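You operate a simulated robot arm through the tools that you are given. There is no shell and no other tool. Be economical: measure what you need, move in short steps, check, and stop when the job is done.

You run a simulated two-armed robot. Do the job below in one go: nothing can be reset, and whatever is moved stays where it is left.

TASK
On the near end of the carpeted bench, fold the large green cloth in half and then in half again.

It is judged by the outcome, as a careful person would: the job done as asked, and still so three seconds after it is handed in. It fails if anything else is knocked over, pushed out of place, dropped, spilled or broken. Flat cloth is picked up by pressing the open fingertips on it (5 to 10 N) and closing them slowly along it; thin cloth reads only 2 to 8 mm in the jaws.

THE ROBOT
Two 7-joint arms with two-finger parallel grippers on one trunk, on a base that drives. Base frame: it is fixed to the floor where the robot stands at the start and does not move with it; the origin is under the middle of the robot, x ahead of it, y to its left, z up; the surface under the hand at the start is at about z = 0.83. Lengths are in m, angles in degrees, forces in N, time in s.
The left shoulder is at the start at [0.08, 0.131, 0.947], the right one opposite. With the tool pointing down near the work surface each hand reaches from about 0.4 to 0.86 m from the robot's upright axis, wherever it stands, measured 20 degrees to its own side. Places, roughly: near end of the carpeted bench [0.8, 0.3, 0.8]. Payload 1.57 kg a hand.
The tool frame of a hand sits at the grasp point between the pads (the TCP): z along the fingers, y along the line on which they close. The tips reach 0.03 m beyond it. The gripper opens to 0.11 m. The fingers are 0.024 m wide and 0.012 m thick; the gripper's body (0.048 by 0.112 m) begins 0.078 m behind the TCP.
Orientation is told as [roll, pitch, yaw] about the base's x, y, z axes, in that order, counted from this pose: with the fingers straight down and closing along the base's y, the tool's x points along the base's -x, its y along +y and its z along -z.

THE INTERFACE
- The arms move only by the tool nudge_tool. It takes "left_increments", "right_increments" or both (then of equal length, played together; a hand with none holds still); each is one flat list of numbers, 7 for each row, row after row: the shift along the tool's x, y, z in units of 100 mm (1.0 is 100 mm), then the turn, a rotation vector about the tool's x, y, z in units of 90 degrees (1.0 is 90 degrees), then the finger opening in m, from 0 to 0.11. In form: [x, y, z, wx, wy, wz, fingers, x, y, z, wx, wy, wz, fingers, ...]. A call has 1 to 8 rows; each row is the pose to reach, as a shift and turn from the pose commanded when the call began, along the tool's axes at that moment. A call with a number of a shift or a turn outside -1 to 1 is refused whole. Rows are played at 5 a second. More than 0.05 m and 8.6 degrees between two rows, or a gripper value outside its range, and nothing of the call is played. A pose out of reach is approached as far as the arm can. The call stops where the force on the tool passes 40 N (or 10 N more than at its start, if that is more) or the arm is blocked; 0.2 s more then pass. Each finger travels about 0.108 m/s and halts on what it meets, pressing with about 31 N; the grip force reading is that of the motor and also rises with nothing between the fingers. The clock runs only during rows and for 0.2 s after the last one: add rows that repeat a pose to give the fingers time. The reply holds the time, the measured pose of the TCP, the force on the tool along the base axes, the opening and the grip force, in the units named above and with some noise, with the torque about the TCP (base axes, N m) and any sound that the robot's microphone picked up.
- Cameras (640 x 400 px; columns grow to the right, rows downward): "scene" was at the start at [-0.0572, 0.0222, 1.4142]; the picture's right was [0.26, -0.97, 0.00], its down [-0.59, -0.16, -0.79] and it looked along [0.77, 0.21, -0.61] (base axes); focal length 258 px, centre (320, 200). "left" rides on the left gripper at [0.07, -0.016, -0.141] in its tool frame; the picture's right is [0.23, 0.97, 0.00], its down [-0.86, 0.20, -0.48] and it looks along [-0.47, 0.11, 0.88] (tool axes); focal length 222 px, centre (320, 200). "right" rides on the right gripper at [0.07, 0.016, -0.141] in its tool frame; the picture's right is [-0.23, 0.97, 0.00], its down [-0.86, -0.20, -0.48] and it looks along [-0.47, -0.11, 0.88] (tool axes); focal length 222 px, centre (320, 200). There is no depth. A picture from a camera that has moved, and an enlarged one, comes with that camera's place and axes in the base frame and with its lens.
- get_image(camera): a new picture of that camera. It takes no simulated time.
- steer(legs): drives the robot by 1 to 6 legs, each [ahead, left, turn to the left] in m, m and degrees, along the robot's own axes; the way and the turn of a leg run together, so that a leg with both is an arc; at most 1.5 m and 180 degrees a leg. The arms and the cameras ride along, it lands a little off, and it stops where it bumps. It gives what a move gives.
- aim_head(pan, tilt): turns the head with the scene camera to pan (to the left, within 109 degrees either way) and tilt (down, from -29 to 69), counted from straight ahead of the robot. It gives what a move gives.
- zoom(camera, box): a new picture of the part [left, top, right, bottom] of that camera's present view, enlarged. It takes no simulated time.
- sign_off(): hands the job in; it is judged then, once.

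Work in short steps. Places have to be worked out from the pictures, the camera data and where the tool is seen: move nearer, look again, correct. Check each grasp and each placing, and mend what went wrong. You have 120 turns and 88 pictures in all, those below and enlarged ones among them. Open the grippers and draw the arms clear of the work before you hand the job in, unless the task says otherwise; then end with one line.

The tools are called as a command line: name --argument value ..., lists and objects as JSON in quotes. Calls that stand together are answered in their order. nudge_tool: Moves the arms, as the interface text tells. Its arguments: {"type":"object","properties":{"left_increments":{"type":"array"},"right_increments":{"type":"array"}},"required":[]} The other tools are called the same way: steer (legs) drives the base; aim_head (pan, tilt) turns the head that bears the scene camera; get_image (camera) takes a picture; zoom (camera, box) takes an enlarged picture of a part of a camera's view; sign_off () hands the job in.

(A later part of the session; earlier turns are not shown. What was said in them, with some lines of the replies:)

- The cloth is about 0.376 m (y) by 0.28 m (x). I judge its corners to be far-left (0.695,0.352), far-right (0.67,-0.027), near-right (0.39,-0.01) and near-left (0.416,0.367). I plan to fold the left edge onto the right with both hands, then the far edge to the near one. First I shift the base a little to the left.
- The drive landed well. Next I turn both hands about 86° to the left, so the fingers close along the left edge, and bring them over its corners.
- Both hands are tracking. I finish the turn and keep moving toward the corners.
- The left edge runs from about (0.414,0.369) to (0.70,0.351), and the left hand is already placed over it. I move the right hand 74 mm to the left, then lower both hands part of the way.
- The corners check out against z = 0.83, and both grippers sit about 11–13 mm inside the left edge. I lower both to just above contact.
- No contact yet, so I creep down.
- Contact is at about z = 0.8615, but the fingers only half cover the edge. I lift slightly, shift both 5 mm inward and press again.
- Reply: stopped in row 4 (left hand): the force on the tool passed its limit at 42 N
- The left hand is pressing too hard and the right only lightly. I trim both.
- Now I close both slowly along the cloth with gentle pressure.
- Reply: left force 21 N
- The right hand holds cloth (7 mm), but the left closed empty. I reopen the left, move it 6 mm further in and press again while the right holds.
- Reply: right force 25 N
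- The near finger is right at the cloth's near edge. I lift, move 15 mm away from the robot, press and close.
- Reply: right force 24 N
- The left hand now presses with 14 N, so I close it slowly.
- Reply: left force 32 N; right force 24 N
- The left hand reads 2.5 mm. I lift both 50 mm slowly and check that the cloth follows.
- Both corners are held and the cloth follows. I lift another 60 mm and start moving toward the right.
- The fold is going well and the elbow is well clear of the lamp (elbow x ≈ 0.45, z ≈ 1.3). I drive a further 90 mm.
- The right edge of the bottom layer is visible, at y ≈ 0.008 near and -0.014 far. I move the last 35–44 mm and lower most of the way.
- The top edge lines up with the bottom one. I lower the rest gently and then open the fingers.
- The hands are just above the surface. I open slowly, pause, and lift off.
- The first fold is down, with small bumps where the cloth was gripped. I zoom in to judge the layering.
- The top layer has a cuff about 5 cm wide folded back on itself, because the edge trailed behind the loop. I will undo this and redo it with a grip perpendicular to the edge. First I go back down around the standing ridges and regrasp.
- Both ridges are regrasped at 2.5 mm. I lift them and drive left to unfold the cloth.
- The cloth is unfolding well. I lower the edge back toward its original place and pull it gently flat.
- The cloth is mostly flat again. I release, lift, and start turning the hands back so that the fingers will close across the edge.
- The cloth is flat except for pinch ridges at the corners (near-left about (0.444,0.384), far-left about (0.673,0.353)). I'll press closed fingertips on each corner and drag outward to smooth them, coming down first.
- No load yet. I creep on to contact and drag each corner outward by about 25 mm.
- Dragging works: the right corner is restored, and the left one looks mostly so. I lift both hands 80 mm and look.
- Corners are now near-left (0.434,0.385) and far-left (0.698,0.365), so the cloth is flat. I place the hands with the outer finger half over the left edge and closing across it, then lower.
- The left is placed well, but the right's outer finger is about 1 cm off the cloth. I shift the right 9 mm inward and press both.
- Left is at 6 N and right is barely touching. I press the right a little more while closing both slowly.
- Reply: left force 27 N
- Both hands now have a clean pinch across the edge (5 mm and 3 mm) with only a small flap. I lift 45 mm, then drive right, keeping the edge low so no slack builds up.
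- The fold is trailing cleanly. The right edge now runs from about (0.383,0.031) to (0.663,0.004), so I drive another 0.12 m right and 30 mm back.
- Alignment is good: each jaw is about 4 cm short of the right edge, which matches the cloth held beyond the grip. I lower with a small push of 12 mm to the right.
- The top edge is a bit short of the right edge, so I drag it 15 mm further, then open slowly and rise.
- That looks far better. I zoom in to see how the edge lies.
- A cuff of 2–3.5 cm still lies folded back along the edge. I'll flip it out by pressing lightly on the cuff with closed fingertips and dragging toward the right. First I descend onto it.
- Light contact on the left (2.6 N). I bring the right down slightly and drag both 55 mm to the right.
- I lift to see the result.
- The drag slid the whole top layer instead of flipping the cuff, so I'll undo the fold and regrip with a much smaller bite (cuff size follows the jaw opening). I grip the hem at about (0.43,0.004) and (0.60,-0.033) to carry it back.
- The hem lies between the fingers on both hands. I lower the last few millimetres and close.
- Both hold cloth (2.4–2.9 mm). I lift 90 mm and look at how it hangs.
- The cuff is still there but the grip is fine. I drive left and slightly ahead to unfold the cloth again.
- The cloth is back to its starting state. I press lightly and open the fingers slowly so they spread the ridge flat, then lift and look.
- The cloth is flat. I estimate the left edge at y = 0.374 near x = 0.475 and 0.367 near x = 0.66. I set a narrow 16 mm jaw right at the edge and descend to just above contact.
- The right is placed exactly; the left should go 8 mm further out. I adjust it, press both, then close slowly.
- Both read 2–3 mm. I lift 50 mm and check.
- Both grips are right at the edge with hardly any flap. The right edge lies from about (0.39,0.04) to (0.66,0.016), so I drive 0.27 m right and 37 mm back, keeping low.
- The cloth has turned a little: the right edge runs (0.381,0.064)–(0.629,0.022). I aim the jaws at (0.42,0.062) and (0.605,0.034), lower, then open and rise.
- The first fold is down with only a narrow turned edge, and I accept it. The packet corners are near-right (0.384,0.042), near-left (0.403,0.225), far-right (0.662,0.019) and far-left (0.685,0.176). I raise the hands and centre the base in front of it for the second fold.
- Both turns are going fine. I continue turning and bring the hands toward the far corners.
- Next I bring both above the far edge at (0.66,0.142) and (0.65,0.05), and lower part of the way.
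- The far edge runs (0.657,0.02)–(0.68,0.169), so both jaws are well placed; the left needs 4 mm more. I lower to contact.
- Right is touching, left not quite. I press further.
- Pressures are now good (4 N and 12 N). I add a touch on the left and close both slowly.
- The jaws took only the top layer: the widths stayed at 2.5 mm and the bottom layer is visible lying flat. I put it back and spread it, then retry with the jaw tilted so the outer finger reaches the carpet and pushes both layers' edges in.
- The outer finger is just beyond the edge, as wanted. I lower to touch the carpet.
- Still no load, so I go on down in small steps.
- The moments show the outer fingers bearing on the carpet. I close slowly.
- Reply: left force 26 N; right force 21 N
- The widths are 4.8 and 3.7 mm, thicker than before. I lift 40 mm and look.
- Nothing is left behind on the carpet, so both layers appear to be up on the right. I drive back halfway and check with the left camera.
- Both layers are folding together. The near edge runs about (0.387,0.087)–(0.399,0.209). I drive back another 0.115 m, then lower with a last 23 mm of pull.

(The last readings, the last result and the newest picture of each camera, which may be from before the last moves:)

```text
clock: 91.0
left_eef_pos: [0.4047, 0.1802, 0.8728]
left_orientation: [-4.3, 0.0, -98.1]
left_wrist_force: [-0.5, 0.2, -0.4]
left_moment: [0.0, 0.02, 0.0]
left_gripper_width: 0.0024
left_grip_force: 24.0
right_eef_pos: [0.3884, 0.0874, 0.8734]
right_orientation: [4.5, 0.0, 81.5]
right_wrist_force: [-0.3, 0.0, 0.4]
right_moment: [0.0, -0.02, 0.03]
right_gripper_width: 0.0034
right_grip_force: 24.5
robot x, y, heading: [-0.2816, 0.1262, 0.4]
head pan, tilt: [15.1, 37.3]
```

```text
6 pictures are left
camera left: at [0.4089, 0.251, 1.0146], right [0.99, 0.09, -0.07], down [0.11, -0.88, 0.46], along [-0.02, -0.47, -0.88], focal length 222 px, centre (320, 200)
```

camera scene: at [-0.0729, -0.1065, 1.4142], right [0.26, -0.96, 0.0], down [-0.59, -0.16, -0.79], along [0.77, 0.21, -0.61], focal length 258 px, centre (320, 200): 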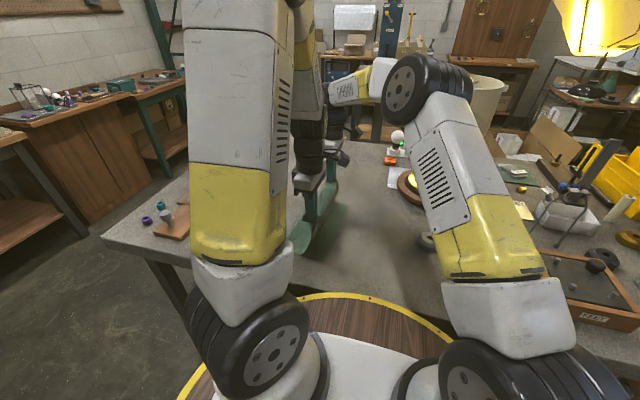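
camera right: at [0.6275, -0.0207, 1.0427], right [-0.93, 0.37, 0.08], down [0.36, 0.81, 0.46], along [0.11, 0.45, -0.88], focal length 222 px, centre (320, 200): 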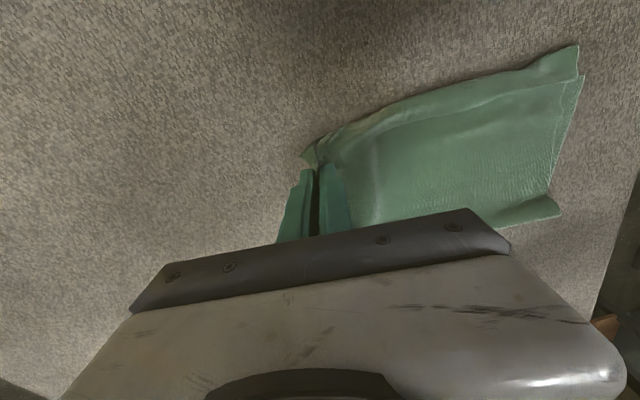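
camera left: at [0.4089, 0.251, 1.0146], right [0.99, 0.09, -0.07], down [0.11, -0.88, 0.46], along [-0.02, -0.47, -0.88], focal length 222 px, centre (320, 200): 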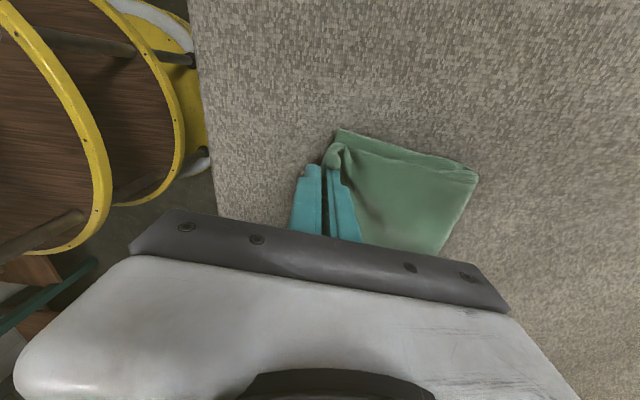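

The fold is landing square, with the jaws a few millimetres past the near edge. I back off 6 mm, settle, open slowly and rise.

nudge_tool --left_increments '[0, 0.06, 0.03, 0, 0, 0, 0, 0, 0.06, 0.04, 0, 0, 0, 0.005, 0, 0.06, 0.04, 0, 0, 0, 0.01, 0, 0.06, 0.04, 0, 0, 0, 0.016, 0, 0.06, 0.02, 0, 0, 0, 0.022, 0, 0.06, -0.15, 0, 0, 0, 0.024, 0, 0.06, -0.5, 0, 0, 0, 0.024, 0, 0.06, -0.95, 0, 0, 0, 0.024]' --right_increments '[0, -0.06, 0.03, 0, 0, 0, 0, 0, -0.06, 0.04, 0, 0, 0, 0.005, 0, -0.06, 0.04, 0, 0, 0, 0.01, 0, -0.06, 0.04, 0, 0, 0, 0.016, 0, -0.06, 0.02, 0, 0, 0, 0.022, 0, -0.06, -0.15, 0, 0, 0, 0.024, 0, -0.06, -0.5, 0, 0, 0, 0.024, 0, -0.06, -0.95, 0, 0, 0, 0.024]'

steer --legs '[[-0.12, 0, 0]]'

aim_head --pan 0 --tilt 35

get_image --camera "scene"

```text
clock: 92.8
left_eef_pos: [0.4181, 0.1799, 0.9671]
left_orientation: [-4.4, 0.0, -98.1]
left_wrist_force: [-0.9, -0.1, -0.5]
left_moment: [-0.03, 0.04, 0.01]
left_gripper_width: 0.0242
left_grip_force: 0.2
right_eef_pos: [0.4024, 0.0857, 0.9678]
right_orientation: [4.6, 0.0, 81.5]
right_wrist_force: [0.7, 0.0, -0.6]
right_moment: [-0.01, 0.04, 0.02]
right_gripper_width: 0.0243
right_grip_force: 0.1
robot x, y, heading: [-0.279, 0.1274, 0.6]
head pan, tilt: [15.1, 37.3]
```

```text
clock: 94.0
left_eef_pos: [0.2983, 0.1792, 0.9685]
left_orientation: [-4.3, 0.0, -98.1]
left_wrist_force: [-0.6, 0.6, 0.1]
left_moment: [-0.03, 0.01, 0.02]
left_gripper_width: 0.0241
left_grip_force: 0.0
right_eef_pos: [0.2826, 0.0839, 0.967]
right_orientation: [4.5, 0.0, 81.3]
right_wrist_force: [0.2, -0.3, 0.5]
right_moment: [-0.01, 0.02, -0.04]
right_gripper_width: 0.0241
right_grip_force: 0.0
robot x, y, heading: [-0.3993, 0.1316, 0.5]
head pan, tilt: [15.1, 37.3]
```

```text
clock: 94.8
left_eef_pos: [0.2987, 0.178, 0.9682]
left_orientation: [-4.3, 0.0, -98.1]
left_wrist_force: [-0.6, -0.6, 0.1]
left_moment: [0.03, 0.03, -0.01]
left_gripper_width: 0.0242
left_grip_force: 0.0
right_eef_pos: [0.2817, 0.0851, 0.9671]
right_orientation: [4.5, 0.0, 81.5]
right_wrist_force: [0.0, 0.2, 0.6]
right_moment: [0.01, 0.02, 0.01]
right_gripper_width: 0.0242
right_grip_force: 0.0
robot x, y, heading: [-0.4044, 0.1269, 0.6]
head pan, tilt: [0.0, 35.0]
```

```text
5 pictures are left
camera scene: at [-0.4532, 0.1262, 1.4178], right [0.01, -1.0, 0.0], down [-0.57, -0.01, -0.82], along [0.82, 0.01, -0.57], focal length 258 px, centre (320, 200)
```

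scene: 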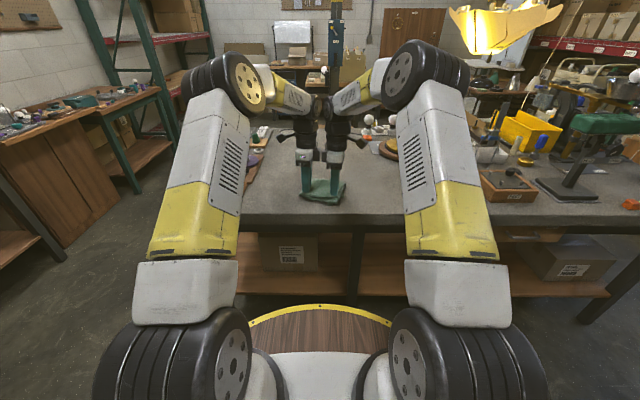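

zoom --camera "scene" --box '[275, 150, 371, 210]'

```text
6.67 times, centred on (323, 180) of scene
camera zoom: at [-0.4532, 0.1262, 1.4178], right [0.01, -1.0, 0.0], down [-0.57, -0.01, -0.82], along [0.82, 0.01, -0.57], focal length 1717 px, centre (300, 333)
```

zoom: 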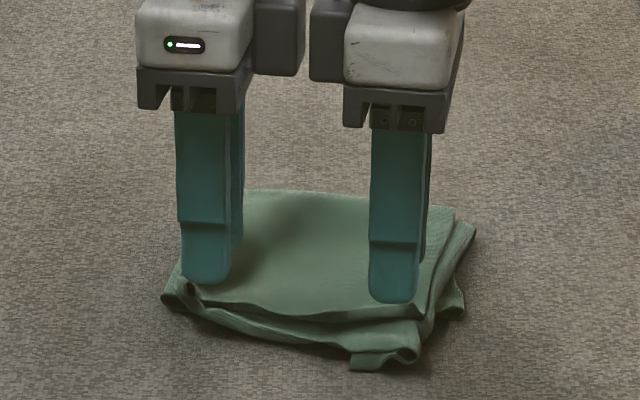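

The cloth is now a neat four-part packet. I open the grippers, raise the arms clear and take a last look.

nudge_tool --left_increments '[0.1, -0.1, -0.3, 0, 0, 0, 0.05, 0.2, -0.2, -0.6, 0, 0, 0, 0.08, 0.4, -0.2, -0.9, 0, 0, 0, 0.1]' --right_increments '[0.1, 0.1, -0.3, 0, 0, 0, 0.05, 0.2, 0.2, -0.6, 0, 0, 0, 0.08, 0.4, 0.2, -0.9, 0, 0, 0, 0.1]'

zoom --camera "scene" --box '[240, 120, 400, 220]'

```text
clock: 95.6
left_eef_pos: [0.2905, 0.2186, 1.0566]
left_orientation: [-4.3, 0.1, -98.1]
left_wrist_force: [0.1, 0.4, -0.9]
left_moment: [-0.05, 0.02, 0.0]
left_gripper_width: 0.1001
left_grip_force: 0.1
right_eef_pos: [0.2644, 0.0455, 1.0595]
right_orientation: [4.5, 0.0, 81.5]
right_wrist_force: [-0.4, 0.3, 0.4]
right_moment: [0.0, 0.04, 0.0]
right_gripper_width: 0.1001
right_grip_force: 0.1
robot x, y, heading: [-0.4, 0.1264, 0.2]
head pan, tilt: [0.0, 35.0]
```

```text
4.00 times, centred on (320, 170) of scene
camera zoom: at [-0.453, 0.1262, 1.4178], right [0.01, -1.0, 0.0], down [-0.57, 0.0, -0.82], along [0.82, 0.01, -0.57], focal length 1030 px, centre (320, 320)
```

zoom: 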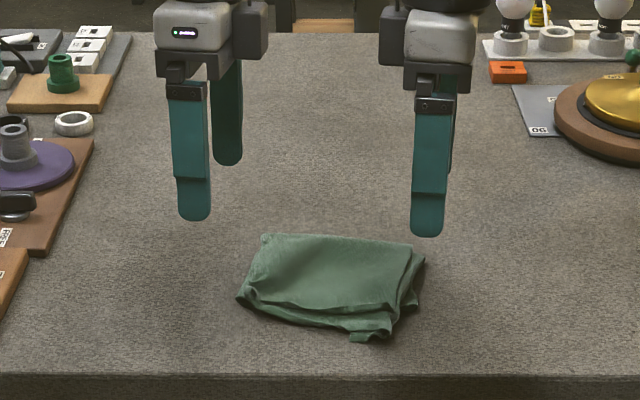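

The cloth rests folded into quarters on the near end of the bench. Nothing else looks disturbed, and both arms are clear with grippers open, so I hand in.

sign_off

```text
The job is handed in.
```

The large green cloth is folded in half and then in half again, and lies as a quarter-size packet on the near end of the bench. Its edges are about 1–2 cm out of line, and the first fold has a narrow strip turned back along its edge. Nothing else on the bench looks disturbed.
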